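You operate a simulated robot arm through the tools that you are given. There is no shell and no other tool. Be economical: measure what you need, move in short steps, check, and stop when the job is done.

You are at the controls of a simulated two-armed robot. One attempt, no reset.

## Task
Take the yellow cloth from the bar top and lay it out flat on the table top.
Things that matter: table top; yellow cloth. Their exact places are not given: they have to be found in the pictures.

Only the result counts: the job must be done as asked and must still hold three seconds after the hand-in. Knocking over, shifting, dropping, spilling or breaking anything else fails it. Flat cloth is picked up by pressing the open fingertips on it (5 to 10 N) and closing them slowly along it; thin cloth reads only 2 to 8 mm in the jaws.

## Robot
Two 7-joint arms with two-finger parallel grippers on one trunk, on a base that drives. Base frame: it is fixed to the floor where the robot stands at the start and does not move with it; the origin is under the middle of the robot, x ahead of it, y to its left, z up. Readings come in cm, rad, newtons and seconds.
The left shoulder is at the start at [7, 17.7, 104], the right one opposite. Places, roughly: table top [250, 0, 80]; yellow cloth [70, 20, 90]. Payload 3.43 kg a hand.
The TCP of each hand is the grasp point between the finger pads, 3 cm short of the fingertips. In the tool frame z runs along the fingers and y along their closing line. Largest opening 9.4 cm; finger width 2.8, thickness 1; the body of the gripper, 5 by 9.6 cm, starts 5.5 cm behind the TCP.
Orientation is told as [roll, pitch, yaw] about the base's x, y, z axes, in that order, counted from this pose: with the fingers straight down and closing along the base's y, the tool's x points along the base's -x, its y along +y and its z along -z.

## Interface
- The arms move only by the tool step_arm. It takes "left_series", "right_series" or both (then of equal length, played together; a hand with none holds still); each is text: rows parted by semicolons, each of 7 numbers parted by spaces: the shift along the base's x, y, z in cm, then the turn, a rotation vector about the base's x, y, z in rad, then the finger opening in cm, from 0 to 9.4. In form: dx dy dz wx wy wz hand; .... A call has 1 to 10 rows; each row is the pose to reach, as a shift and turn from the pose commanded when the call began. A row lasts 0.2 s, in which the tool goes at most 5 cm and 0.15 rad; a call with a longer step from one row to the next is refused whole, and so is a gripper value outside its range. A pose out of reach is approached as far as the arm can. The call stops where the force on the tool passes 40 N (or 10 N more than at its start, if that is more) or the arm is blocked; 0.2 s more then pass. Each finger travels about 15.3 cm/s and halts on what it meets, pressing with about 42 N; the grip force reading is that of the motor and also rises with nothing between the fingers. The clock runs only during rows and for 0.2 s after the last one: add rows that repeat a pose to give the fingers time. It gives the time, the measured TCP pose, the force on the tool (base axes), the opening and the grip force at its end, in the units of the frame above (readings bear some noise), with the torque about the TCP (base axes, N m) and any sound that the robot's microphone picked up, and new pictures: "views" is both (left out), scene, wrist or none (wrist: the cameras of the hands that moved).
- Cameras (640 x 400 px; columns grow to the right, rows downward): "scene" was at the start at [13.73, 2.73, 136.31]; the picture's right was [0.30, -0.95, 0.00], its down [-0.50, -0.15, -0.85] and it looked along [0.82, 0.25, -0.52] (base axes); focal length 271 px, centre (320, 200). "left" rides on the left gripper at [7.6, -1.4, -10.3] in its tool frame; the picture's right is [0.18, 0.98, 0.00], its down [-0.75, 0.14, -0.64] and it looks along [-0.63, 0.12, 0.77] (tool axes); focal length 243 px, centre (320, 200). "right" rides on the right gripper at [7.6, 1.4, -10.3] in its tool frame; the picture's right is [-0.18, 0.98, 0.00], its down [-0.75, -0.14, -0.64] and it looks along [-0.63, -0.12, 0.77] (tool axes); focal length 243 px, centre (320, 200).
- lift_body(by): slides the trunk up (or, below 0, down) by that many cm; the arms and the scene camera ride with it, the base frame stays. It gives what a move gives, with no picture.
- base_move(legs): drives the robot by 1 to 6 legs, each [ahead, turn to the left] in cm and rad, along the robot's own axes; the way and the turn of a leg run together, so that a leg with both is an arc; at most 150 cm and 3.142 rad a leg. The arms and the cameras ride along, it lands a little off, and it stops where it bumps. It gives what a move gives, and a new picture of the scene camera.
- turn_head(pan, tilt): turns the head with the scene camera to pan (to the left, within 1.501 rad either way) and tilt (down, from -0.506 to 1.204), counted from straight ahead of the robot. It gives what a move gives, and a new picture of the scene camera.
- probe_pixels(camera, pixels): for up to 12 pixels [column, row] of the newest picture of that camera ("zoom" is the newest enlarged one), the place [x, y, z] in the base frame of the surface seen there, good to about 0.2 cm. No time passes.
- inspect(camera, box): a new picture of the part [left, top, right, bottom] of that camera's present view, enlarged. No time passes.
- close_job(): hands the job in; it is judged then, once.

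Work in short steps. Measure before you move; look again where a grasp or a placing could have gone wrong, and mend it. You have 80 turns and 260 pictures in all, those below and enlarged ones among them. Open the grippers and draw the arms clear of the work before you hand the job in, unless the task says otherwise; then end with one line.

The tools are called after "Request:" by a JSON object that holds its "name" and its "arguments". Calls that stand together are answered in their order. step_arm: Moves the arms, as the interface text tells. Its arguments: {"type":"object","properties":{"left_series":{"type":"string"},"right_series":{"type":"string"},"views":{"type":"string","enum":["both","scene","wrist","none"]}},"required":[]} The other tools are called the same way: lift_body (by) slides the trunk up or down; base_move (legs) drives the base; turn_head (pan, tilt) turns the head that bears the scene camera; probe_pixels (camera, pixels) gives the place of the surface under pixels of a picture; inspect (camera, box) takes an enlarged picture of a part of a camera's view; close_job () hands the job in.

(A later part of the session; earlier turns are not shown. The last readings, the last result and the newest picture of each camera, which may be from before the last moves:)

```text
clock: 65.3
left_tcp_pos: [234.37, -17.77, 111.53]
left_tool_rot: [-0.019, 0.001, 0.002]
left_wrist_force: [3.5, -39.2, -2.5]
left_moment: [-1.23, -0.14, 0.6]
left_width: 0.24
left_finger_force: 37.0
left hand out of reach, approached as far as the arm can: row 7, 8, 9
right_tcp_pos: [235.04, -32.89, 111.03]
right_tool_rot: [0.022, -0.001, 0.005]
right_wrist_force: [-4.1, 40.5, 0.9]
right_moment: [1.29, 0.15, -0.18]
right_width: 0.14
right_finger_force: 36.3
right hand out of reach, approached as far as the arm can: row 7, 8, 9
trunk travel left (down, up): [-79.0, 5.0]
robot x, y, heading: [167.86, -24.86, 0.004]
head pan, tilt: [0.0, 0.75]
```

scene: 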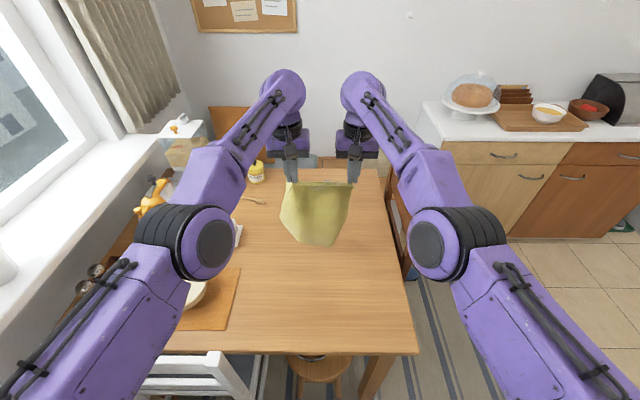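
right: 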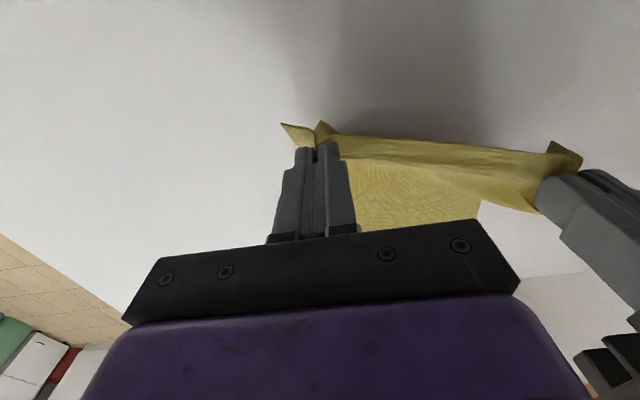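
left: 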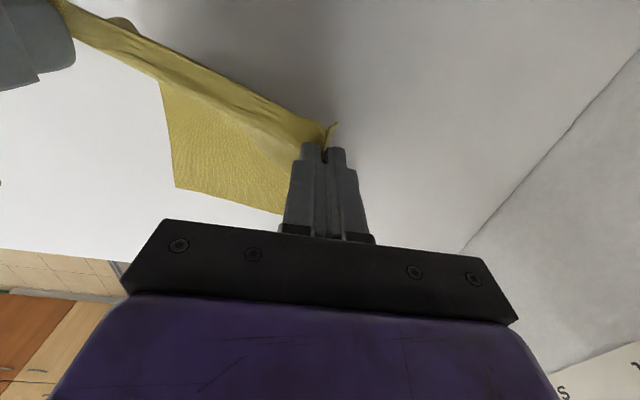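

The hands are at their reach limit and 40 N taut. I relax and retract first; I'll then lay the cloth forward (near edge first, hands ending far) instead.

Request:
{"name": "step_arm", "arguments": {"left_series": "-1 -0.5 0 0 0 0 0;-3 -0.8 0 0 0 0 0;-7 -0.8 0.5 0 0 0 0;-11 -0.8 0.5 0 0 0 0;-15 -0.8 0.5 0 0 0 0;-19 -0.8 0.5 0 0 0 0;-22 -0.8 0.5 0 0 0 0;-22 -0.8 0.5 0 0 0 0", "right_series": "-1 0.5 0 0 0 0 0;-3.5 0.8 0.5 0 0 0 0;-7.5 0.8 1 0 0 0 0;-11.5 0.8 1 0 0 0 0;-15.5 0.8 1 0 0 0 0;-19.5 0.8 1 0 0 0 0;-22.5 0.8 1 0 0 0 0;-22.5 0.8 1 0 0 0 0", "views": "none"}}

Request:
{"name": "base_move", "arguments": {"legs": [[2.5, 0]]}}

```text
clock: 66.5
left_tcp_pos: [232.74, -20.47, 114.27]
left_tool_rot: [0.003, -0.001, 0.008]
left_wrist_force: [1.1, 3.1, 0.6]
left_moment: [-0.37, 0.18, 0.04]
left_width: 0.21
left_finger_force: 36.7
left hand out of reach, approached as far as the arm can: row 1, 2, 3, 4, 5
right_tcp_pos: [233.27, -30.13, 114.0]
right_tool_rot: [-0.003, -0.004, -0.011]
right_wrist_force: [-2.5, -3.7, 0.3]
right_moment: [0.37, -0.16, 0.16]
right_width: 0.15
right_finger_force: 36.6
right hand out of reach, approached as far as the arm can: row 1, 2, 3, 4, 5
trunk travel left (down, up): [-79.0, 5.0]
robot x, y, heading: [167.71, -25.11, 0.002]
head pan, tilt: [0.0, 0.75]
stopped in row 5 (left hand): the force on the tool passed its limit (the readings are from after the stop); the commanded pose is now the measured one
```

```text
clock: 67.3
left_tcp_pos: [234.66, -20.53, 114.77]
left_tool_rot: [0.003, -0.009, 0.006]
left_wrist_force: [-0.1, 7.6, 0.3]
left_moment: [-0.78, 0.08, -0.08]
left_width: 0.2
left_finger_force: 36.9
right_tcp_pos: [235.18, -30.16, 114.33]
right_tool_rot: [-0.002, -0.008, -0.011]
right_wrist_force: [-2.7, -7.8, 0.3]
right_moment: [0.8, -0.19, 0.29]
right_width: 0.18
right_finger_force: 36.1
trunk travel left (down, up): [-79.0, 5.0]
robot x, y, heading: [170.39, -24.81, 0.003]
head pan, tilt: [0.0, 0.75]
```

scene: 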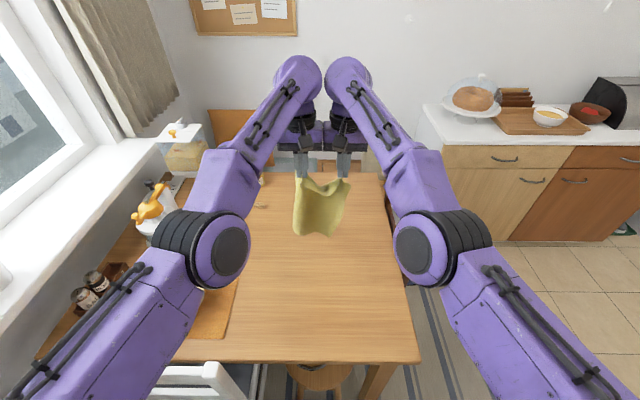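

The commanded poses had been beyond reach, so the hands slid inward and now touch each other (8 N). The commands are reset to measured; I separate them by 2 cm each while retracting.

Request:
{"name": "step_arm", "arguments": {"left_series": "-0.5 0.7 0 0 0 0 0;-2.5 1.4 -1 0 0 0 0;-6.5 1.8 -2 0 0 0 0;-10.5 1.9 -3 0 0 0 0;-14.5 1.9 -4 0 0 0 0;-18.5 1.9 -5 0 0 0 0;-22 1.9 -5.5 0 0 0 0;-22 1.9 -5.5 0 0 0 0", "right_series": "-1 -0.7 0 0 0 0 0;-3 -1.4 -0.6 0 0 0 0;-7 -1.8 -1.6 0 0 0 0;-11 -1.9 -2.6 0 0 0 0;-15 -1.9 -3.6 0 0 0 0;-19 -1.9 -4.6 0 0 0 0;-22.5 -1.9 -5.1 0 0 0 0;-22.5 -1.9 -5.1 0 0 0 0", "views": "scene"}}

```text
clock: 68.3
left_tcp_pos: [235.49, -20.3, 113.86]
left_tool_rot: [0.01, -0.01, 0.025]
left_wrist_force: [0.7, 2.5, 1.4]
left_moment: [-0.35, 0.13, -0.03]
left_width: 0.22
left_finger_force: 36.3
left hand out of reach, approached as far as the arm can: row 1, 2, 3, 4
right_tcp_pos: [235.66, -30.19, 113.8]
right_tool_rot: [-0.013, -0.004, -0.017]
right_wrist_force: [-1.4, -3.2, -0.2]
right_moment: [0.27, -0.14, 0.16]
right_width: 0.16
right_finger_force: 36.1
right hand out of reach, approached as far as the arm can: row 1, 2, 3, 4
trunk travel left (down, up): [-79.0, 5.0]
robot x, y, heading: [170.41, -24.76, 0.001]
head pan, tilt: [0.0, 0.75]
stopped in row 4 (left hand): the force on the tool passed its limit (the readings are from after the stop); the commanded pose is now the measured one
```

scene: 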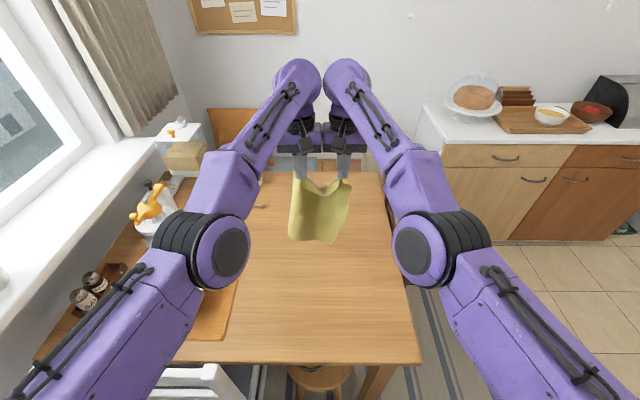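

The arms are stuck near a stretched pose with hands touching. I try small pure sideways separation steps.

Request:
{"name": "step_arm", "arguments": {"left_series": "0 0.3 0 0 0 0 0;0 0.6 0 0 0 0 0;-0.5 1 0 0 0 0 0;-1 1.3 0 0 0 0 0;-1.5 1.5 0 0 0 0 0;-2 1.5 0 0 0 0 0", "right_series": "0 -0.3 0 0 0 0 0;0 -0.6 0 0 0 0 0;-0.5 -1 0 0 0 0 0;-1 -1.3 0 0 0 0 0;-1.5 -1.5 0 0 0 0 0;-2 -1.5 0 0 0 0 0", "views": "none"}}

```text
clock: 69.7
left_tcp_pos: [235.59, -19.28, 114.06]
left_tool_rot: [0.01, -0.007, 0.026]
left_wrist_force: [-0.8, 0.3, -0.1]
left_moment: [0.0, -0.02, -0.01]
left_width: 0.23
left_finger_force: 36.5
left hand out of reach, approached as far as the arm can: row 3, 4, 5, 6
right_tcp_pos: [235.86, -30.68, 113.94]
right_tool_rot: [-0.013, -0.002, -0.019]
right_wrist_force: [-0.4, 0.3, -0.6]
right_moment: [-0.01, 0.02, 0.03]
right_width: 0.16
right_finger_force: 36.8
right hand out of reach, approached as far as the arm can: row 3, 4, 5, 6
trunk travel left (down, up): [-79.0, 5.0]
robot x, y, heading: [170.41, -24.7, 0.008]
head pan, tilt: [0.0, 0.75]
```

Sideways works but straight back is refused, like a straight-arm singularity. I try lowering, which shortens the radial distance, and then a back move.

Request:
{"name": "step_arm", "arguments": {"left_series": "0 0 -1 0 0 0 0;0 0 -2.5 0 0 0 0;0 0 -4 0 0 0 0;0 0 -6 0 0 0 0;-1 0 -7 0 0 0 0;-3 0 -7 0 0 0 0;-5 0 -7 0 0 0 0", "right_series": "0 0 -1 0 0 0 0;0 0 -2.5 0 0 0 0;0 0 -4 0 0 0 0;0 0 -6 0 0 0 0;-1 0 -7 0 0 0 0;-3 0 -7 0 0 0 0;-5 0 -7 0 0 0 0", "views": "none"}}

```text
clock: 71.3
left_tcp_pos: [236.39, -20.31, 107.45]
left_tool_rot: [0.015, -0.006, 0.039]
left_wrist_force: [8.8, 34.4, -10.1]
left_moment: [-3.11, 0.57, -0.33]
left_width: 0.22
left_finger_force: 36.9
left hand out of reach, approached as far as the arm can: row 2, 3, 4, 5, 6, 7
right_tcp_pos: [236.7, -30.19, 107.32]
right_tool_rot: [-0.011, -0.004, -0.033]
right_wrist_force: [-7.1, -34.7, 10.6]
right_moment: [4.11, -0.51, 1.26]
right_width: 0.15
right_finger_force: 36.3
right hand out of reach, approached as far as the arm can: row 1, 2, 3, 4, 5, 6, 7
trunk travel left (down, up): [-79.0, 5.0]
robot x, y, heading: [170.41, -25.22, 0.001]
head pan, tilt: [0.0, 0.75]
```

Down was refused; flexing the elbow should need the wrist to rise relative to the upper arm. So I try up-and-back with slight separation.

Request:
{"name": "step_arm", "arguments": {"left_series": "0 0.7 1 0 0 0 0;-1 1.3 3 0 0 0 0;-3 1.6 6 0 0 0 0;-6 1.8 9 0 0 0 0;-9 1.8 11 0 0 0 0;-12 1.8 12 0 0 0 0;-12 1.8 12 0 0 0 0", "right_series": "0 -0.7 1 0 0 0 0;-1 -1.3 3 0 0 0 0;-3 -1.6 6 0 0 0 0;-6 -1.8 9 0 0 0 0;-9 -1.8 11 0 0 0 0;-12 -1.8 12 0 0 0 0;-12 -1.8 12 0 0 0 0", "views": "scene"}}

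```text
clock: 72.3
left_tcp_pos: [234.64, -20.3, 116.29]
left_tool_rot: [0.017, -0.01, 0.026]
left_wrist_force: [0.5, 3.5, -1.1]
left_moment: [-0.39, -0.03, -0.07]
left_width: 0.21
left_finger_force: 37.2
left hand out of reach, approached as far as the arm can: row 2, 3, 4
right_tcp_pos: [235.03, -30.32, 116.23]
right_tool_rot: [-0.016, -0.004, -0.024]
right_wrist_force: [-0.7, -3.7, -0.1]
right_moment: [0.35, -0.05, 0.11]
right_width: 0.15
right_finger_force: 37.0
right hand out of reach, approached as far as the arm can: row 1, 2, 3, 4
trunk travel left (down, up): [-79.0, 5.0]
robot x, y, heading: [170.21, -24.82, 0.004]
head pan, tilt: [0.0, 0.75]
stopped in row 4 (left hand): the force on the tool passed its limit (the readings are from after the stop); the commanded pose is now the measured one
```

scene: 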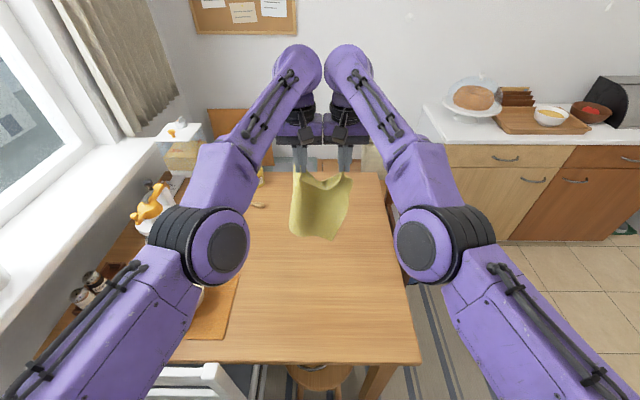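

The elbow axes look vertical, so turning the tools about z should engage the elbow joints and break the singularity. I separate the hands along their reach arc first, then yaw them (left negative, right positive) while easing back.

Request:
{"name": "step_arm", "arguments": {"left_series": "0.1 0.5 0 0 0 0 0;0.2 1 0 0 0 0 0;0.3 1.6 0 0 0 0 0;0.3 1.6 0 0 0 -0.1 0;0 1.6 0 0 0 -0.2 0;-0.5 1.6 0 0 0 -0.3 0;-1 1.6 0 0 0 -0.4 0", "right_series": "0.1 -0.5 0 0 0 0 0;0.2 -1 0 0 0 0 0;0.3 -1.6 0 0 0 0 0;0.3 -1.6 0 0 0 0.1 0;0 -1.6 0 0 0 0.2 0;-0.5 -1.6 0 0 0 0.3 0;-1 -1.6 0 0 0 0.4 0", "views": "none"}}

```text
clock: 73.9
left_tcp_pos: [235.2, -19.15, 116.43]
left_tool_rot: [0.012, -0.007, -0.375]
left_wrist_force: [0.8, -0.8, -0.7]
left_moment: [-0.02, 0.0, 0.07]
left_width: 0.21
left_finger_force: 36.7
left hand out of reach, approached as far as the arm can: row 5, 6, 7
right_tcp_pos: [235.48, -31.48, 116.53]
right_tool_rot: [-0.016, 0.001, 0.377]
right_wrist_force: [-0.3, 1.9, 0.9]
right_moment: [0.02, 0.01, -0.03]
right_width: 0.16
right_finger_force: 35.9
right hand out of reach, approached as far as the arm can: row 5, 6, 7
trunk travel left (down, up): [-79.0, 5.0]
robot x, y, heading: [170.61, -25.16, 0.003]
head pan, tilt: [0.0, 0.75]
```

Yaw was reached but not the back move. I try the opposite yaw sense with back motion.

Request:
{"name": "step_arm", "arguments": {"left_series": "0 0 0 0 0 0.14 0;0 0 0 0 0 0.28 0;0 0 0 0 0 0.42 0;0 0 0 0 0 0.56 0;-0.5 0 0 0 0 0.7 0;-1 0 0 0 0 0.8 0;-2 0 0 0 0 0.8 0", "right_series": "0 0 0 0 0 -0.14 0;0 0 0 0 0 -0.28 0;0 0 0 0 0 -0.42 0;0 0 0 0 0 -0.56 0;-0.5 0 0 0 0 -0.7 0;-1 0 0 0 0 -0.8 0;-2 0 0 0 0 -0.8 0", "views": "none"}}

```text
clock: 75.2
left_tcp_pos: [235.08, -18.83, 116.55]
left_tool_rot: [0.023, -0.009, 0.361]
left_wrist_force: [-0.4, 3.1, -0.7]
left_moment: [-0.28, -0.17, -0.29]
left_width: 0.23
left_finger_force: 37.5
left hand out of reach, approached as far as the arm can: row 6
right_tcp_pos: [235.13, -32.1, 116.61]
right_tool_rot: [-0.021, -0.005, -0.378]
right_wrist_force: [0.7, -2.9, 1.7]
right_moment: [0.49, 0.18, 0.21]
right_width: 0.17
right_finger_force: 35.8
trunk travel left (down, up): [-79.0, 5.0]
robot x, y, heading: [170.34, -25.04, 0.003]
head pan, tilt: [0.0, 0.75]
stopped in row 6 (left hand): the force on the tool passed its limit (the readings are from after the stop); the commanded pose is now the measured one
```

Now the right hand is no longer flagged. I try backing both slowly from here.

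Request:
{"name": "step_arm", "arguments": {"left_series": "-0.3 0 0 0 0 -0.05 0;-0.6 0 0 0 0 -0.1 0;-1 0 0 0 0 -0.1 0;-1.5 0 0 0 0 -0.1 0;-2 0 0 0 0 -0.1 0", "right_series": "-0.3 0 0 0 0 0.05 0;-0.6 0 0 0 0 0.1 0;-1 0 0 0 0 0.1 0;-1.5 0 0 0 0 0.1 0;-2 0 0 0 0 0.1 0", "views": "none"}}

```text
clock: 76.4
left_tcp_pos: [234.82, -19.12, 116.95]
left_tool_rot: [0.024, -0.009, 0.263]
left_wrist_force: [0.5, 0.1, -0.8]
left_moment: [0.0, 0.0, -0.01]
left_width: 0.24
left_finger_force: 37.0
left hand out of reach, approached as far as the arm can: row 1, 2, 3, 4, 5
right_tcp_pos: [233.05, -32.25, 116.69]
right_tool_rot: [-0.022, -0.006, -0.277]
right_wrist_force: [-0.8, -0.4, 0.0]
right_moment: [0.02, 0.0, 0.02]
right_width: 0.15
right_finger_force: 36.1
trunk travel left (down, up): [-79.0, 5.0]
robot x, y, heading: [170.32, -25.05, 0.007]
head pan, tilt: [0.0, 0.75]
```

The right arm is freed and moves back normally. I repeat a larger positive yaw for the left, while the right gives some slack.

Request:
{"name": "step_arm", "arguments": {"left_series": "0 0 0 0 0 0.14 0;0 0 0 0 0 0.28 0;0 0 0 0 0 0.4 0;-0.3 0 0 0 0 0.5 0;-0.6 0 0 0 0 0.5 0;-1 0 0 0 0 0.5 0;-1.5 0 0 0 0 0.5 0", "right_series": "0 0 0 0 0 0.05 0;0 0 0 0 0 0.1 0;0 0 0 0 0 0.15 0;0 0 0 0 0 0.2 0;0 0 0 0 0 0.2 0;0 0 0 0 0 0.2 0;0 0 0 0 0 0.2 0", "views": "scene"}}

```text
clock: 78.0
left_tcp_pos: [234.44, -19.74, 117.15]
left_tool_rot: [0.023, -0.008, 0.765]
left_wrist_force: [-0.2, -0.2, -0.7]
left_moment: [0.01, 0.0, -0.03]
left_width: 0.24
left_finger_force: 37.0
left hand out of reach, approached as far as the arm can: row 5, 6, 7
right_tcp_pos: [233.05, -32.11, 116.7]
right_tool_rot: [-0.021, -0.005, -0.076]
right_wrist_force: [-0.2, -0.2, -0.2]
right_moment: [0.03, -0.05, -0.04]
right_width: 0.15
right_finger_force: 37.1
trunk travel left (down, up): [-79.0, 5.0]
robot x, y, heading: [170.39, -25.02, 0.008]
head pan, tilt: [0.0, 0.75]
```

scene: 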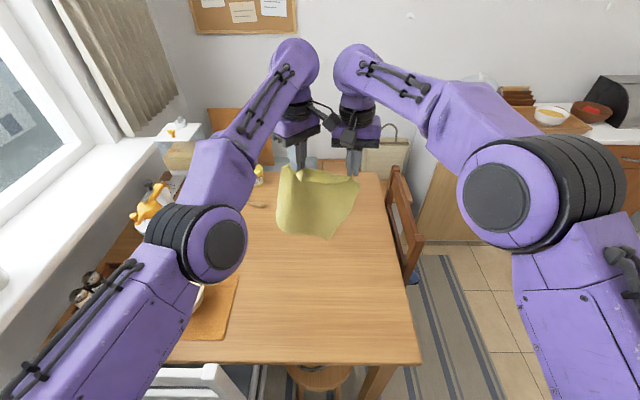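

The right elbow is now properly bent; the left is still straight. I swing the left yaw back with a varied pattern, adding a small outward and downward motion, with the right hand following in y.

Request:
{"name": "step_arm", "arguments": {"left_series": "0 0.5 -0.5 0 0 -0.14 0;-0.3 1 -1 0 0 -0.28 0;-0.6 1.5 -1.5 0 0 -0.42 0;-0.9 2 -2 0 0 -0.56 0;-1.2 2.5 -2.5 0 0 -0.7 0;-1.5 3 -3 0 0 -0.76 0;-2 3.5 -3 0 0 -0.76 0;-2.5 4 -3 0 0 -0.76 0", "right_series": "0 0.5 0 0 0 0 0;0 1 0 0 0 0.03 0;0 1.5 0 0 0 0.07 0;0 2 -0.5 0 0 0.07 0;0 2.5 -0.5 0 0 0.07 0;0 3 -0.5 0 0 0.07 0;0 3.5 -0.5 0 0 0.07 0;0 4 -0.5 0 0 0.07 0", "views": "none"}}

```text
clock: 79.8
left_tcp_pos: [236.24, -17.26, 114.78]
left_tool_rot: [0.02, -0.008, 0.004]
left_wrist_force: [0.4, 0.0, 1.0]
left_moment: [0.02, 0.02, 0.07]
left_width: 0.22
left_finger_force: 36.6
left hand out of reach, approached as far as the arm can: row 1, 2, 3, 4, 5, 6, 7, 8
right_tcp_pos: [233.05, -28.0, 115.96]
right_tool_rot: [-0.021, -0.005, -0.007]
right_wrist_force: [-0.1, -1.0, -0.4]
right_moment: [0.0, -0.02, -0.06]
right_width: 0.15
right_finger_force: 36.5
trunk travel left (down, up): [-79.0, 5.0]
robot x, y, heading: [170.09, -24.95, 0.009]
head pan, tilt: [0.0, 0.75]
```

The left arm won't bend, but I don't need it to: base drives and trunk slides can lay the cloth with the arms held still. I set the right hand to match the left (same height, about 13.3 cm apart) and check where the left elbow is.

Request:
{"name": "step_arm", "arguments": {"right_series": "0.5 -1 -0.5 0 0 0 0;1 -2 -1 0 0 0 0;1 -2.6 -1.2 0 0 0 0;1 -2.6 -1.2 0 0 0 0", "views": "scene"}}

```text
clock: 80.8
left_tcp_pos: [236.07, -17.25, 114.77]
left_tool_rot: [0.021, -0.009, 0.002]
left_wrist_force: [-1.1, -1.6, -0.9]
left_moment: [-0.07, 0.02, 0.05]
left_width: 0.22
left_finger_force: 36.9
right_tcp_pos: [234.12, -30.72, 114.96]
right_tool_rot: [-0.02, -0.007, -0.007]
right_wrist_force: [-0.1, 1.8, 0.3]
right_moment: [0.07, 0.04, -0.05]
right_width: 0.14
right_finger_force: 36.4
trunk travel left (down, up): [-79.0, 5.0]
robot x, y, heading: [170.34, -25.14, 0.007]
head pan, tilt: [0.0, 0.75]
```

scene: 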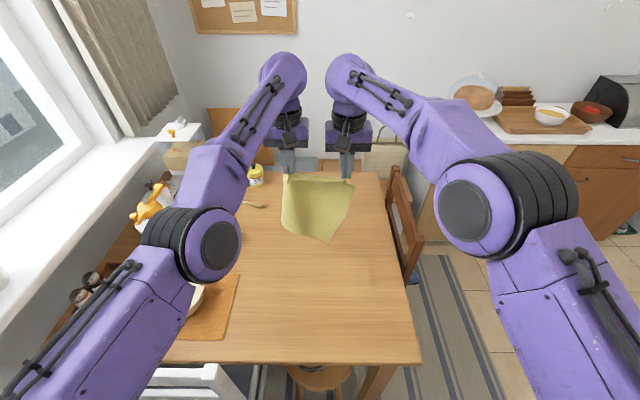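

I probe the left elbow, its outer edge, the cloth bottom, and the chair back top.

Request:
{"name": "probe_pixels", "arguments": {"camera": "scene", "pixels": [[220, 248], [150, 235], [200, 278], [240, 190], [328, 240], [285, 228], [348, 210], [190, 372], [468, 210], [560, 190], [120, 300], [200, 300]]}}

```text
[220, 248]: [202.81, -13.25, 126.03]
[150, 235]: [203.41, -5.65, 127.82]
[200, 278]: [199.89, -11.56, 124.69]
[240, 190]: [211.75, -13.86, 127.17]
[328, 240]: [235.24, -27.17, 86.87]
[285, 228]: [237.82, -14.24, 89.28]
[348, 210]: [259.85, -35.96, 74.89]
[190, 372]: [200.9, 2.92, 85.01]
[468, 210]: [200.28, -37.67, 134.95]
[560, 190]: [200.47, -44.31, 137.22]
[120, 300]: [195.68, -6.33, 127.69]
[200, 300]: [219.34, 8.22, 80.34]
```

The elbow clears the chair (y≥-2, top z=85) and the table as the base retreats. I lower the trunk so that the cloth's lower edge just reaches the table, and look.

Request:
{"name": "lift_body", "arguments": {"by": -12}}

Request:
{"name": "turn_head", "arguments": {"pan": -0.05, "tilt": 0.72}}

```text
clock: 82.3
left_tcp_pos: [236.02, -17.25, 102.73]
left_tool_rot: [0.021, -0.009, 0.004]
left_wrist_force: [-0.8, -2.5, 0.5]
left_moment: [-0.07, 0.01, 0.06]
left_width: 0.25
left_finger_force: 36.9
right_tcp_pos: [234.11, -30.7, 103.0]
right_tool_rot: [-0.022, -0.007, -0.006]
right_wrist_force: [-0.3, 1.8, 0.2]
right_moment: [0.12, -0.02, -0.06]
right_width: 0.11
right_finger_force: 36.8
trunk travel left (down, up): [-67.0, 17.0]
robot x, y, heading: [170.74, -25.21, 0.005]
head pan, tilt: [0.0, 0.75]
```

```text
clock: 83.0
left_tcp_pos: [236.14, -17.28, 102.76]
left_tool_rot: [0.02, -0.01, 0.003]
left_wrist_force: [-0.3, -2.6, -0.8]
left_moment: [-0.09, 0.02, 0.07]
left_width: 0.21
left_finger_force: 36.9
right_tcp_pos: [234.08, -30.73, 103.0]
right_tool_rot: [-0.022, -0.008, -0.006]
right_wrist_force: [-0.2, 2.7, 0.4]
right_moment: [0.06, 0.0, -0.04]
right_width: 0.14
right_finger_force: 36.4
trunk travel left (down, up): [-67.0, 17.0]
robot x, y, heading: [170.42, -24.81, 0.006]
head pan, tilt: [-0.051, 0.721]
```

scene: 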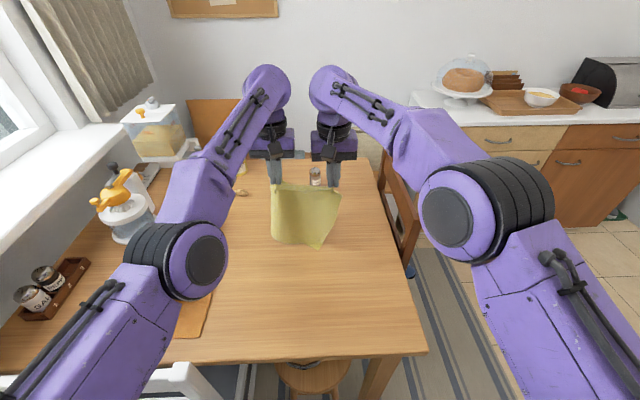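

The lower edge is about at the table. I now start laying out: alternate backing the base and lowering the trunk.

Request:
{"name": "lift_body", "arguments": {"by": -2}}

Request:
{"name": "base_move", "arguments": {"legs": [[-4, 0]]}}

Request:
{"name": "lift_body", "arguments": {"by": -3}}

Request:
{"name": "base_move", "arguments": {"legs": [[-4, 0]]}}

```text
clock: 83.6
left_tcp_pos: [236.12, -17.32, 100.72]
left_tool_rot: [0.022, -0.009, 0.005]
left_wrist_force: [0.0, -2.8, 0.2]
left_moment: [-0.06, -0.03, 0.06]
left_width: 0.23
left_finger_force: 36.7
right_tcp_pos: [234.11, -30.64, 101.01]
right_tool_rot: [-0.02, -0.008, -0.008]
right_wrist_force: [0.2, 2.9, 0.0]
right_moment: [0.1, -0.01, -0.02]
right_width: 0.14
right_finger_force: 36.1
trunk travel left (down, up): [-65.0, 19.0]
robot x, y, heading: [170.17, -24.93, 0.009]
head pan, tilt: [-0.051, 0.721]
```

```text
clock: 84.5
left_tcp_pos: [232.41, -17.35, 100.55]
left_tool_rot: [0.02, -0.005, 0.003]
left_wrist_force: [0.1, -3.3, -0.1]
left_moment: [-0.09, 0.04, 0.08]
left_width: 0.23
left_finger_force: 36.8
right_tcp_pos: [230.42, -30.75, 100.79]
right_tool_rot: [-0.019, -0.003, -0.006]
right_wrist_force: [1.0, 2.9, 0.6]
right_moment: [0.11, 0.0, -0.03]
right_width: 0.16
right_finger_force: 35.9
trunk travel left (down, up): [-65.0, 19.0]
robot x, y, heading: [166.16, -25.23, 0.007]
head pan, tilt: [-0.051, 0.721]
```

scene: 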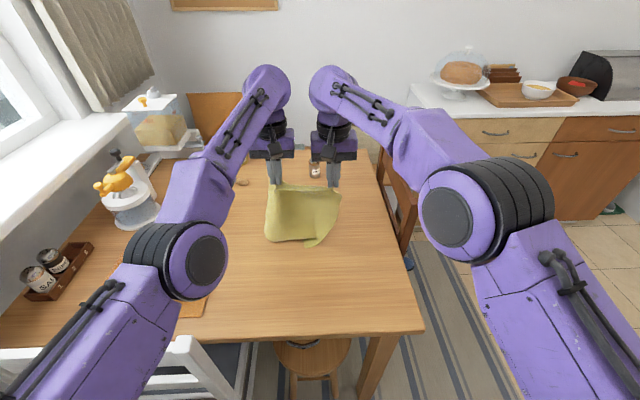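

```text
clock: 85.3
left_tcp_pos: [232.02, -17.28, 97.81]
left_tool_rot: [0.021, -0.009, 0.004]
left_wrist_force: [-0.2, -1.4, 0.7]
left_moment: [-0.13, 0.02, 0.07]
left_width: 0.23
left_finger_force: 36.5
right_tcp_pos: [230.02, -30.76, 97.98]
right_tool_rot: [-0.021, -0.006, -0.007]
right_wrist_force: [0.4, 1.9, 0.0]
right_moment: [0.09, -0.04, -0.05]
right_width: 0.14
right_finger_force: 36.3
trunk travel left (down, up): [-62.0, 22.0]
robot x, y, heading: [166.36, -25.02, 0.003]
head pan, tilt: [-0.051, 0.721]
```

```text
clock: 86.2
left_tcp_pos: [228.28, -17.31, 97.57]
left_tool_rot: [0.02, -0.006, 0.003]
left_wrist_force: [-0.2, -2.3, 0.4]
left_moment: [-0.1, 0.02, 0.03]
left_width: 0.19
left_finger_force: 36.6
right_tcp_pos: [226.31, -30.87, 97.87]
right_tool_rot: [-0.021, -0.002, -0.008]
right_wrist_force: [0.9, 2.5, -0.1]
right_moment: [0.07, -0.01, -0.05]
right_width: 0.15
right_finger_force: 36.8
trunk travel left (down, up): [-62.0, 22.0]
robot x, y, heading: [162.65, -25.27, 0.008]
head pan, tilt: [-0.051, 0.721]
```

scene: 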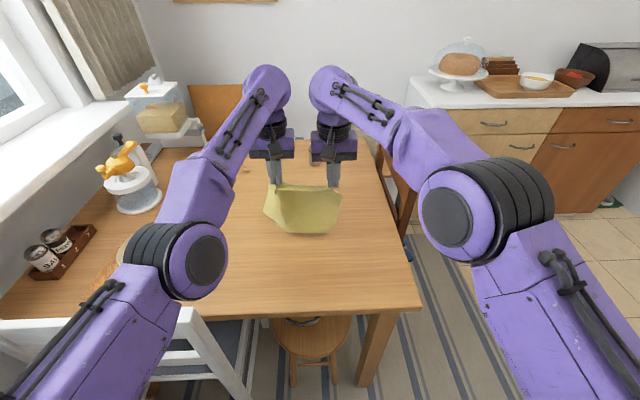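

I inspect how the cloth's lower edge sits on the table.

Request:
{"name": "inspect", "arguments": {"camera": "scene", "box": [230, 130, 390, 260]}}

Request:
{"name": "inspect", "arguments": {"camera": "right", "box": [0, 0, 640, 400]}}

```text
3.08 times, centred on (310, 195) of scene
```

zoom: 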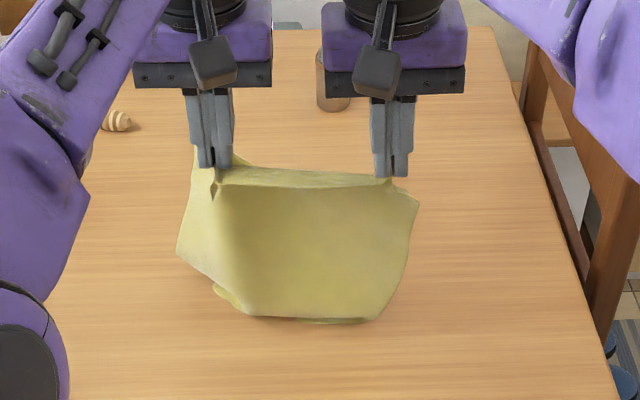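

```text
1.00 times, centred on (320, 200) of right
```

zoom: 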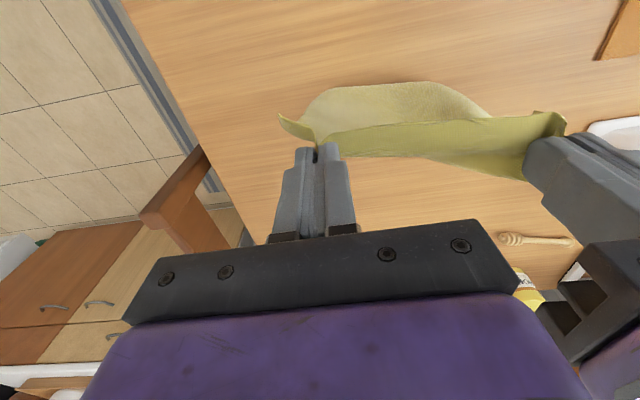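

The cloth bulges toward me with its lower edge tucked under, pointing away; I probe the fold and edge positions relative to the hands.

Request:
{"name": "probe_pixels", "arguments": {"camera": "scene", "pixels": [[310, 232], [290, 231], [325, 231], [276, 216], [286, 226], [285, 205], [332, 200], [310, 210], [304, 236]]}}

Request:
{"name": "probe_pixels", "arguments": {"camera": "right", "pixels": [[400, 90], [450, 100], [320, 110], [400, 120], [450, 160], [500, 165], [345, 100]]}}

```text
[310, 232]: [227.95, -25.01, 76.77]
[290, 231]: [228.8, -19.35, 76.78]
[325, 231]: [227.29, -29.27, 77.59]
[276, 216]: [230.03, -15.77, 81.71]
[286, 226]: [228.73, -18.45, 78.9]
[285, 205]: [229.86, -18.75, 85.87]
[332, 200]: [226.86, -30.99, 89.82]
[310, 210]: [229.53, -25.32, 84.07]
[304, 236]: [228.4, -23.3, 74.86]
```

```text
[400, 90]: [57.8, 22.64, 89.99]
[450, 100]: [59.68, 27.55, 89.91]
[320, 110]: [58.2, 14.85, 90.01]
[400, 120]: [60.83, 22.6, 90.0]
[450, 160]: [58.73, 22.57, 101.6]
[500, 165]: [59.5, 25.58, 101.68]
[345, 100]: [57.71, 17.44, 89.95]
```

The laying works (cloth vertical at x≈228, ~5 cm laid behind), but it would end at the table's near edge. I raise, drive forward again, and tilt both tools to swing the fingers forward ~8 cm so the lay starts further out.

Request:
{"name": "lift_body", "arguments": {"by": 14}}

Request:
{"name": "base_move", "arguments": {"legs": [[8, 0]]}}

Request:
{"name": "step_arm", "arguments": {"left_series": "2 0 0.1 0 -0.1 0 0;4 0 0.4 0 -0.2 0 0;6 0 0.9 0 -0.3 0 0;8 0 1.6 0 -0.4 0 0;8 0 1.6 0 -0.4 0 0", "right_series": "2 0 0.1 0 -0.1 0 0;4 0 0.4 0 -0.2 0 0;6 0 0.9 0 -0.3 0 0;8 0 1.6 0 -0.4 0 0;8 0 1.6 0 -0.4 0 0", "views": "scene"}}

```text
clock: 87.8
left_tcp_pos: [228.14, -17.37, 111.76]
left_tool_rot: [0.021, -0.007, 0.005]
left_wrist_force: [-0.3, -2.0, 0.1]
left_moment: [-0.03, 0.02, 0.06]
left_width: 0.22
left_finger_force: 37.3
right_tcp_pos: [226.14, -30.71, 111.86]
right_tool_rot: [-0.022, -0.004, -0.007]
right_wrist_force: [-0.1, 2.5, -0.3]
right_moment: [0.11, -0.01, -0.06]
right_width: 0.14
right_finger_force: 36.9
trunk travel left (down, up): [-76.0, 8.0]
robot x, y, heading: [162.44, -25.1, 0.006]
head pan, tilt: [-0.051, 0.721]
```

```text
clock: 88.9
left_tcp_pos: [235.46, -17.62, 112.88]
left_tool_rot: [0.019, -0.025, 0.002]
left_wrist_force: [-0.2, -1.1, 1.6]
left_moment: [-0.06, -0.06, 0.06]
left_width: 0.23
left_finger_force: 36.8
right_tcp_pos: [233.0, -30.98, 112.95]
right_tool_rot: [-0.021, -0.02, -0.01]
right_wrist_force: [-0.7, 1.0, 1.4]
right_moment: [0.09, -0.01, -0.03]
right_width: 0.14
right_finger_force: 36.3
trunk travel left (down, up): [-76.0, 8.0]
robot x, y, heading: [170.4, -24.77, 0.003]
head pan, tilt: [-0.051, 0.721]
```

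scene: 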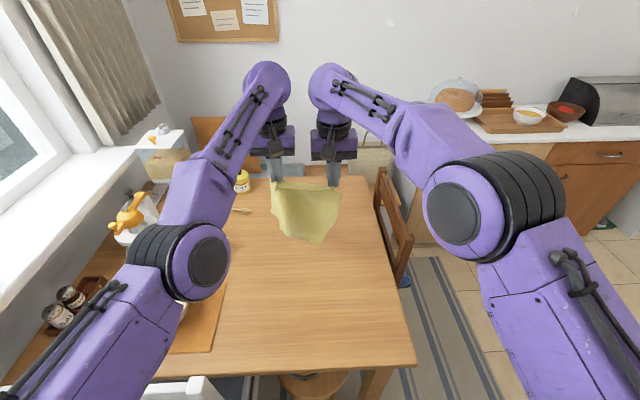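

```text
clock: 90.1
left_tcp_pos: [243.78, -17.51, 114.04]
left_tool_rot: [0.016, -0.421, 0.002]
left_wrist_force: [-0.5, -2.8, 0.2]
left_moment: [-0.07, -0.02, 0.06]
left_width: 0.22
left_finger_force: 36.9
left hand out of reach, approached as far as the arm can: row 4
right_tcp_pos: [241.36, -30.83, 114.08]
right_tool_rot: [-0.018, -0.416, -0.01]
right_wrist_force: [0.4, 2.1, 0.1]
right_moment: [0.09, -0.04, -0.02]
right_width: 0.14
right_finger_force: 36.6
trunk travel left (down, up): [-76.0, 8.0]
robot x, y, heading: [170.28, -24.8, 0.003]
head pan, tilt: [-0.051, 0.721]
```

scene: 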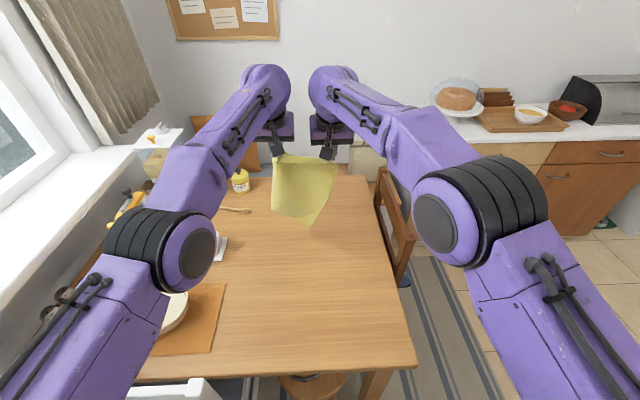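

Both tilted and reached x≈242; the left elbow appears to have bent. I test whether the left can now retract.

Request:
{"name": "step_arm", "arguments": {"left_series": "-1 0 0 0 0 0 0;-2 0 0 0 0 0 0;-2 0 0 0 0 0 0", "right_series": "-0.5 0 0 0 0 0 0;-1 0 0 0 0 0 0;-1 0 0 0 0 0 0", "views": "none"}}

```text
clock: 90.9
left_tcp_pos: [243.65, -17.96, 114.14]
left_tool_rot: [0.018, -0.418, 0.004]
left_wrist_force: [0.5, -0.1, -0.5]
left_moment: [-0.03, 0.06, 0.04]
left_width: 0.23
left_finger_force: 36.7
left hand out of reach, approached as far as the arm can: row 1, 2, 3
right_tcp_pos: [240.71, -30.94, 113.96]
right_tool_rot: [-0.017, -0.413, -0.011]
right_wrist_force: [1.2, 0.5, -0.5]
right_moment: [0.04, -0.03, -0.04]
right_width: 0.13
right_finger_force: 36.2
trunk travel left (down, up): [-76.0, 8.0]
robot x, y, heading: [170.45, -25.23, 0.001]
head pan, tilt: [-0.051, 0.721]
```

Still stuck, so I keep the base-and-trunk method. I align the right hand better with the left and lower until the cloth edge is near the table.

Request:
{"name": "step_arm", "arguments": {"right_series": "1 -0.1 0 0 0 0 0;1.8 -0.2 0 0 0 0 0;1.8 -0.2 0 0 0 0 0", "views": "none"}}

Request:
{"name": "lift_body", "arguments": {"by": -11}}

Request:
{"name": "turn_head", "arguments": {"pan": -0.05, "tilt": 0.75}}

```text
clock: 91.7
left_tcp_pos: [243.31, -17.88, 114.16]
left_tool_rot: [0.017, -0.419, 0.001]
left_wrist_force: [1.1, -1.0, -0.8]
left_moment: [-0.01, 0.01, 0.02]
left_width: 0.2
left_finger_force: 36.8
right_tcp_pos: [242.5, -31.2, 114.0]
right_tool_rot: [-0.019, -0.412, -0.012]
right_wrist_force: [0.2, 0.8, 0.2]
right_moment: [-0.04, -0.02, -0.05]
right_width: 0.15
right_finger_force: 36.6
trunk travel left (down, up): [-76.0, 8.0]
robot x, y, heading: [170.46, -24.57, 0.005]
head pan, tilt: [-0.051, 0.721]
```

```text
clock: 93.1
left_tcp_pos: [243.54, -17.91, 103.23]
left_tool_rot: [0.018, -0.42, 0.002]
left_wrist_force: [0.6, -0.4, -0.8]
left_moment: [0.02, 0.05, -0.01]
left_width: 0.2
left_finger_force: 37.4
right_tcp_pos: [242.52, -31.26, 102.96]
right_tool_rot: [-0.019, -0.413, -0.012]
right_wrist_force: [0.8, 0.7, 0.2]
right_moment: [0.01, -0.01, -0.05]
right_width: 0.16
right_finger_force: 36.1
trunk travel left (down, up): [-65.0, 19.0]
robot x, y, heading: [170.4, -24.79, -0.0]
head pan, tilt: [-0.051, 0.721]
```

```text
clock: 93.7
left_tcp_pos: [243.49, -18.04, 103.13]
left_tool_rot: [0.018, -0.417, 0.002]
left_wrist_force: [0.0, -0.7, -0.3]
left_moment: [0.03, 0.01, 0.01]
left_width: 0.22
left_finger_force: 37.3
right_tcp_pos: [242.51, -31.08, 103.07]
right_tool_rot: [-0.016, -0.413, -0.009]
right_wrist_force: [0.5, 0.3, -0.7]
right_moment: [-0.02, 0.02, -0.03]
right_width: 0.16
right_finger_force: 36.4
trunk travel left (down, up): [-65.0, 19.0]
robot x, y, heading: [170.39, -25.22, 0.005]
head pan, tilt: [-0.051, 0.75]
```

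scene: 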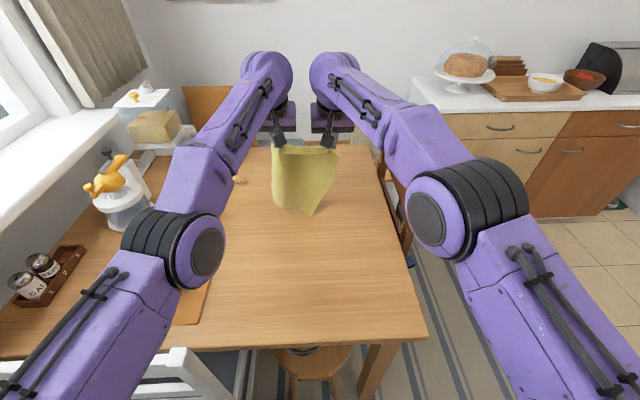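

The lower edge is at the table. I start the sequence again, with backing leading lowering.

Request:
{"name": "lift_body", "arguments": {"by": -2}}

Request:
{"name": "base_move", "arguments": {"legs": [[-4, 0]]}}

Request:
{"name": "lift_body", "arguments": {"by": -2.5}}

Request:
{"name": "base_move", "arguments": {"legs": [[-4, 0]]}}

Request:
{"name": "lift_body", "arguments": {"by": -3}}

Request:
{"name": "base_move", "arguments": {"legs": [[-4, 0]]}}

Request:
{"name": "inspect", "arguments": {"camera": "scene", "box": [230, 120, 390, 250]}}

Request:
{"name": "inspect", "arguments": {"camera": "right", "box": [0, 0, 640, 400]}}

```text
clock: 94.4
left_tcp_pos: [243.45, -17.89, 101.2]
left_tool_rot: [0.019, -0.417, 0.001]
left_wrist_force: [-0.4, -0.2, -0.2]
left_moment: [0.0, -0.01, 0.03]
left_width: 0.24
left_finger_force: 37.2
right_tcp_pos: [242.59, -31.05, 101.12]
right_tool_rot: [-0.018, -0.413, -0.012]
right_wrist_force: [-0.1, 0.8, 0.0]
right_moment: [0.02, 0.02, -0.04]
right_width: 0.15
right_finger_force: 36.7
trunk travel left (down, up): [-63.0, 21.0]
robot x, y, heading: [170.66, -25.31, 0.005]
head pan, tilt: [-0.051, 0.75]
```

```text
clock: 95.3
left_tcp_pos: [239.63, -17.97, 101.0]
left_tool_rot: [0.018, -0.415, 0.003]
left_wrist_force: [0.3, -0.8, -0.2]
left_moment: [-0.02, 0.03, 0.05]
left_width: 0.21
left_finger_force: 36.8
right_tcp_pos: [238.66, -31.04, 100.86]
right_tool_rot: [-0.019, -0.412, -0.012]
right_wrist_force: [0.5, 0.7, 0.5]
right_moment: [0.0, -0.01, -0.04]
right_width: 0.15
right_finger_force: 36.5
trunk travel left (down, up): [-63.0, 21.0]
robot x, y, heading: [166.49, -25.07, 0.006]
head pan, tilt: [-0.051, 0.75]
```

scene: 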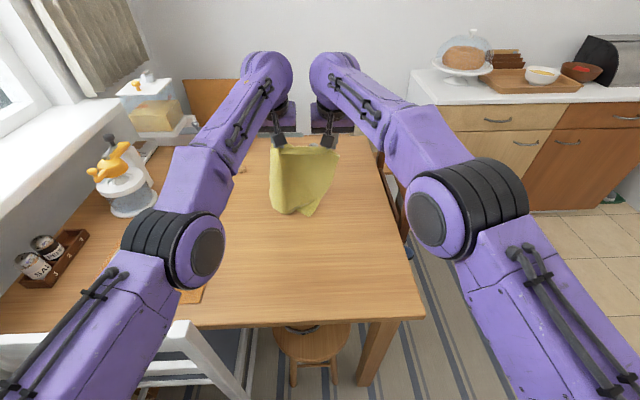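

```text
clock: 96.0
left_tcp_pos: [239.36, -18.03, 98.83]
left_tool_rot: [0.017, -0.419, 0.002]
left_wrist_force: [0.0, -0.5, -0.5]
left_moment: [0.01, 0.0, 0.05]
left_width: 0.21
left_finger_force: 37.0
right_tcp_pos: [238.41, -31.14, 98.68]
right_tool_rot: [-0.017, -0.414, -0.01]
right_wrist_force: [-0.3, -0.2, 0.6]
right_moment: [0.03, -0.02, -0.07]
right_width: 0.15
right_finger_force: 36.1
trunk travel left (down, up): [-60.5, 23.5]
robot x, y, heading: [166.3, -25.09, 0.004]
head pan, tilt: [-0.051, 0.75]
```

```text
clock: 96.9
left_tcp_pos: [235.51, -17.93, 98.55]
left_tool_rot: [0.018, -0.417, 0.001]
left_wrist_force: [0.4, -0.2, 0.6]
left_moment: [-0.01, 0.01, 0.03]
left_width: 0.21
left_finger_force: 36.6
right_tcp_pos: [234.66, -31.15, 98.34]
right_tool_rot: [-0.017, -0.409, -0.011]
right_wrist_force: [-0.4, 0.2, 0.4]
right_moment: [-0.02, 0.0, -0.01]
right_width: 0.18
right_finger_force: 36.2
trunk travel left (down, up): [-60.5, 23.5]
robot x, y, heading: [162.52, -25.17, 0.0]
head pan, tilt: [-0.051, 0.75]
```

scene: 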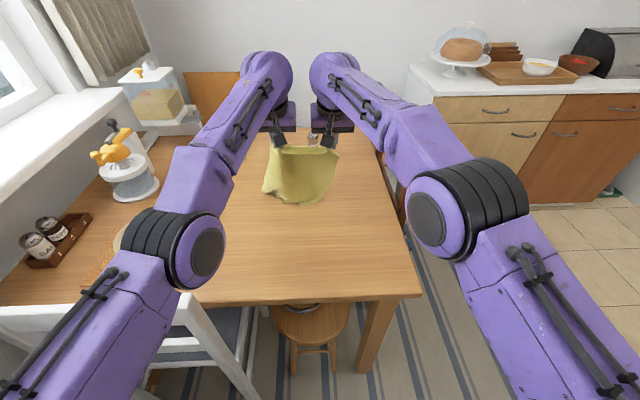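

```text
clock: 97.6
left_tcp_pos: [235.39, -17.91, 95.64]
left_tool_rot: [0.018, -0.418, 0.002]
left_wrist_force: [0.7, -1.0, -0.9]
left_moment: [0.0, -0.02, 0.06]
left_width: 0.24
left_finger_force: 37.3
right_tcp_pos: [234.49, -31.18, 95.68]
right_tool_rot: [-0.017, -0.412, -0.012]
right_wrist_force: [-0.1, 0.8, -0.4]
right_moment: [0.03, -0.03, -0.04]
right_width: 0.15
right_finger_force: 36.6
trunk travel left (down, up): [-57.5, 26.5]
robot x, y, heading: [162.08, -24.94, 0.007]
head pan, tilt: [-0.051, 0.75]
```

```text
clock: 98.5
left_tcp_pos: [231.66, -17.84, 95.58]
left_tool_rot: [0.018, -0.417, 0.001]
left_wrist_force: [-0.4, 0.1, 0.1]
left_moment: [0.0, 0.0, 0.01]
left_width: 0.24
left_finger_force: 37.5
right_tcp_pos: [230.55, -31.05, 95.44]
right_tool_rot: [-0.018, -0.411, -0.011]
right_wrist_force: [-0.9, 0.0, -0.2]
right_moment: [-0.02, -0.02, -0.04]
right_width: 0.15
right_finger_force: 36.4
trunk travel left (down, up): [-57.5, 26.5]
robot x, y, heading: [157.96, -24.91, -0.0]
head pan, tilt: [-0.051, 0.75]
```

scene: 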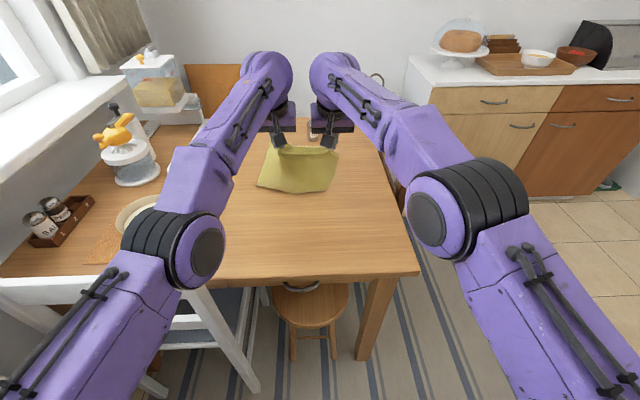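

```text
3.08 times, centred on (310, 185) of scene
```

zoom: 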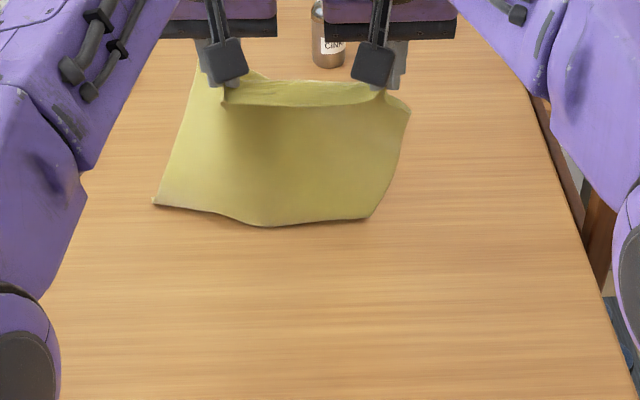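

```text
1.00 times, centred on (320, 200) of right
```

zoom: 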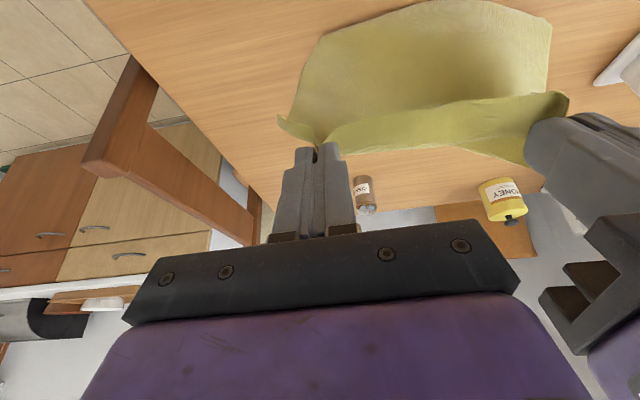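

Now the lower edge lies toward me (true edge and corners visible), so laying forward is the natural direction. I probe the edge.

Request:
{"name": "probe_pixels", "arguments": {"camera": "zoom", "pixels": [[400, 10], [300, 30], [340, 70], [545, 40]]}}

Request:
{"name": "probe_pixels", "arguments": {"camera": "scene", "pixels": [[269, 188], [296, 192], [321, 189], [259, 183], [300, 180], [300, 165], [331, 149], [313, 196]]}}

```text
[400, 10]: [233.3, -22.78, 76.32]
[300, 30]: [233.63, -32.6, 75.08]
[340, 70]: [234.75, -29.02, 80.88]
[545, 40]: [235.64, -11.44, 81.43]
```

```text
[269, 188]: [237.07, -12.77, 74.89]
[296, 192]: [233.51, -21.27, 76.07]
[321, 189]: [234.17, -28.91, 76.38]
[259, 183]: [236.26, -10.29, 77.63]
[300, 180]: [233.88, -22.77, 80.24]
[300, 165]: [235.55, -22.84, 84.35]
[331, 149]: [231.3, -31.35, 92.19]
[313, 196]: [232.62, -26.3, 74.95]
```

The visible bottom is at x≈233, hands at 231, and about 7 cm of cloth is unaccounted for, so it must be laid behind at x 233–240 as intended. I continue backing with lowering and check that the fold follows.

Request:
{"name": "base_move", "arguments": {"legs": [[-5, 0]]}}

Request:
{"name": "lift_body", "arguments": {"by": -4}}

Request:
{"name": "base_move", "arguments": {"legs": [[-4, 0]]}}

Request:
{"name": "inspect", "arguments": {"camera": "scene", "box": [230, 90, 390, 220]}}

Request:
{"name": "inspect", "arguments": {"camera": "left", "box": [0, 0, 640, 400]}}

```text
clock: 99.4
left_tcp_pos: [226.55, -18.01, 95.66]
left_tool_rot: [0.016, -0.417, 0.002]
left_wrist_force: [0.0, -0.7, 0.6]
left_moment: [-0.02, 0.01, 0.05]
left_width: 0.22
left_finger_force: 36.4
right_tcp_pos: [225.71, -31.0, 95.57]
right_tool_rot: [-0.017, -0.411, -0.011]
right_wrist_force: [-0.3, 0.4, 0.0]
right_moment: [0.04, 0.04, -0.04]
right_width: 0.14
right_finger_force: 36.2
trunk travel left (down, up): [-57.5, 26.5]
robot x, y, heading: [153.52, -25.03, 0.0]
head pan, tilt: [-0.051, 0.75]
```

scene: 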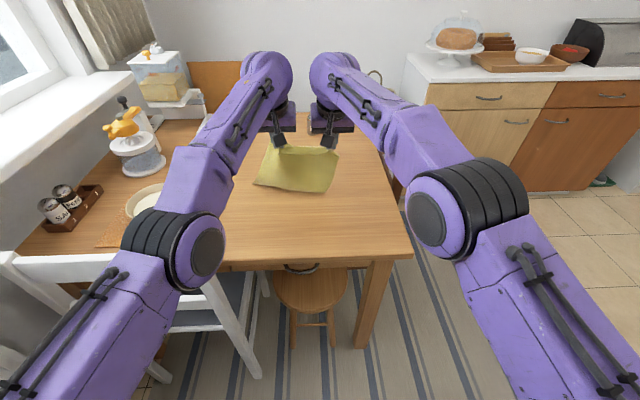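

```text
clock: 100.2
left_tcp_pos: [226.58, -18.01, 91.6]
left_tool_rot: [0.018, -0.416, 0.001]
left_wrist_force: [0.7, -0.2, 0.3]
left_moment: [-0.01, -0.02, 0.04]
left_width: 0.23
left_finger_force: 37.2
right_tcp_pos: [225.69, -31.21, 91.59]
right_tool_rot: [-0.019, -0.412, -0.012]
right_wrist_force: [-0.6, 0.7, 0.4]
right_moment: [0.02, -0.01, -0.05]
right_width: 0.15
right_finger_force: 36.4
trunk travel left (down, up): [-53.5, 30.5]
robot x, y, heading: [153.9, -25.2, 0.001]
head pan, tilt: [-0.051, 0.75]
```

```text
clock: 101.1
left_tcp_pos: [222.46, -17.91, 91.66]
left_tool_rot: [0.017, -0.418, 0.004]
left_wrist_force: [-0.2, -0.7, 0.5]
left_moment: [-0.04, 0.0, 0.03]
left_width: 0.22
left_finger_force: 37.0
right_tcp_pos: [221.62, -30.97, 91.55]
right_tool_rot: [-0.017, -0.412, -0.011]
right_wrist_force: [-0.7, 0.7, 0.5]
right_moment: [0.01, -0.02, -0.04]
right_width: 0.15
right_finger_force: 36.0
trunk travel left (down, up): [-53.5, 30.5]
robot x, y, heading: [149.77, -24.89, 0.001]
head pan, tilt: [-0.051, 0.75]
```

scene: 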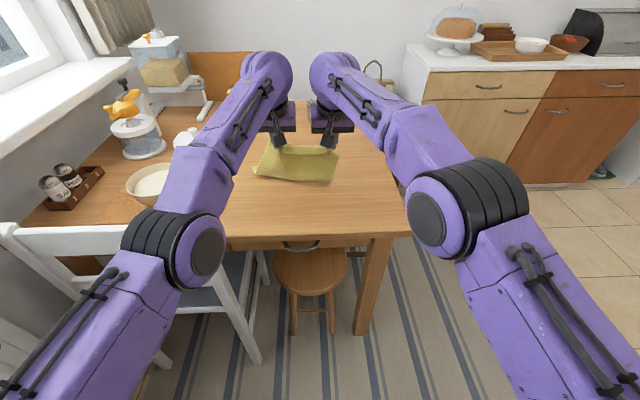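

```text
3.08 times, centred on (310, 155) of scene
```

zoom: 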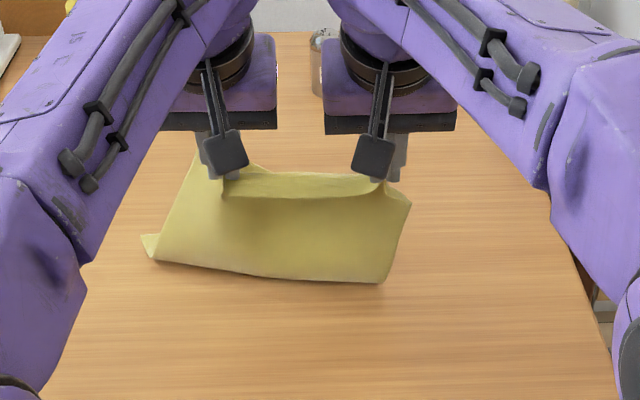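

```text
1.00 times, centred on (320, 200) of left
```

zoom: 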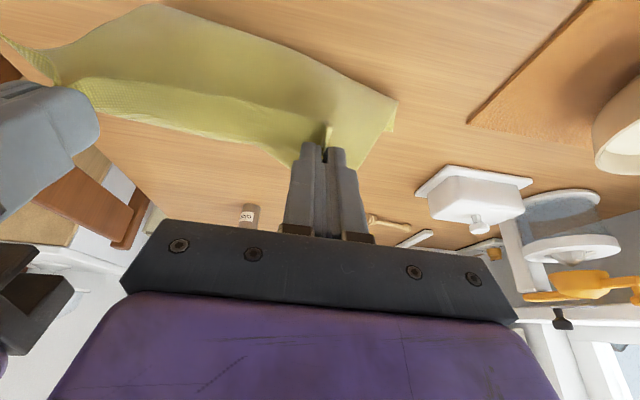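

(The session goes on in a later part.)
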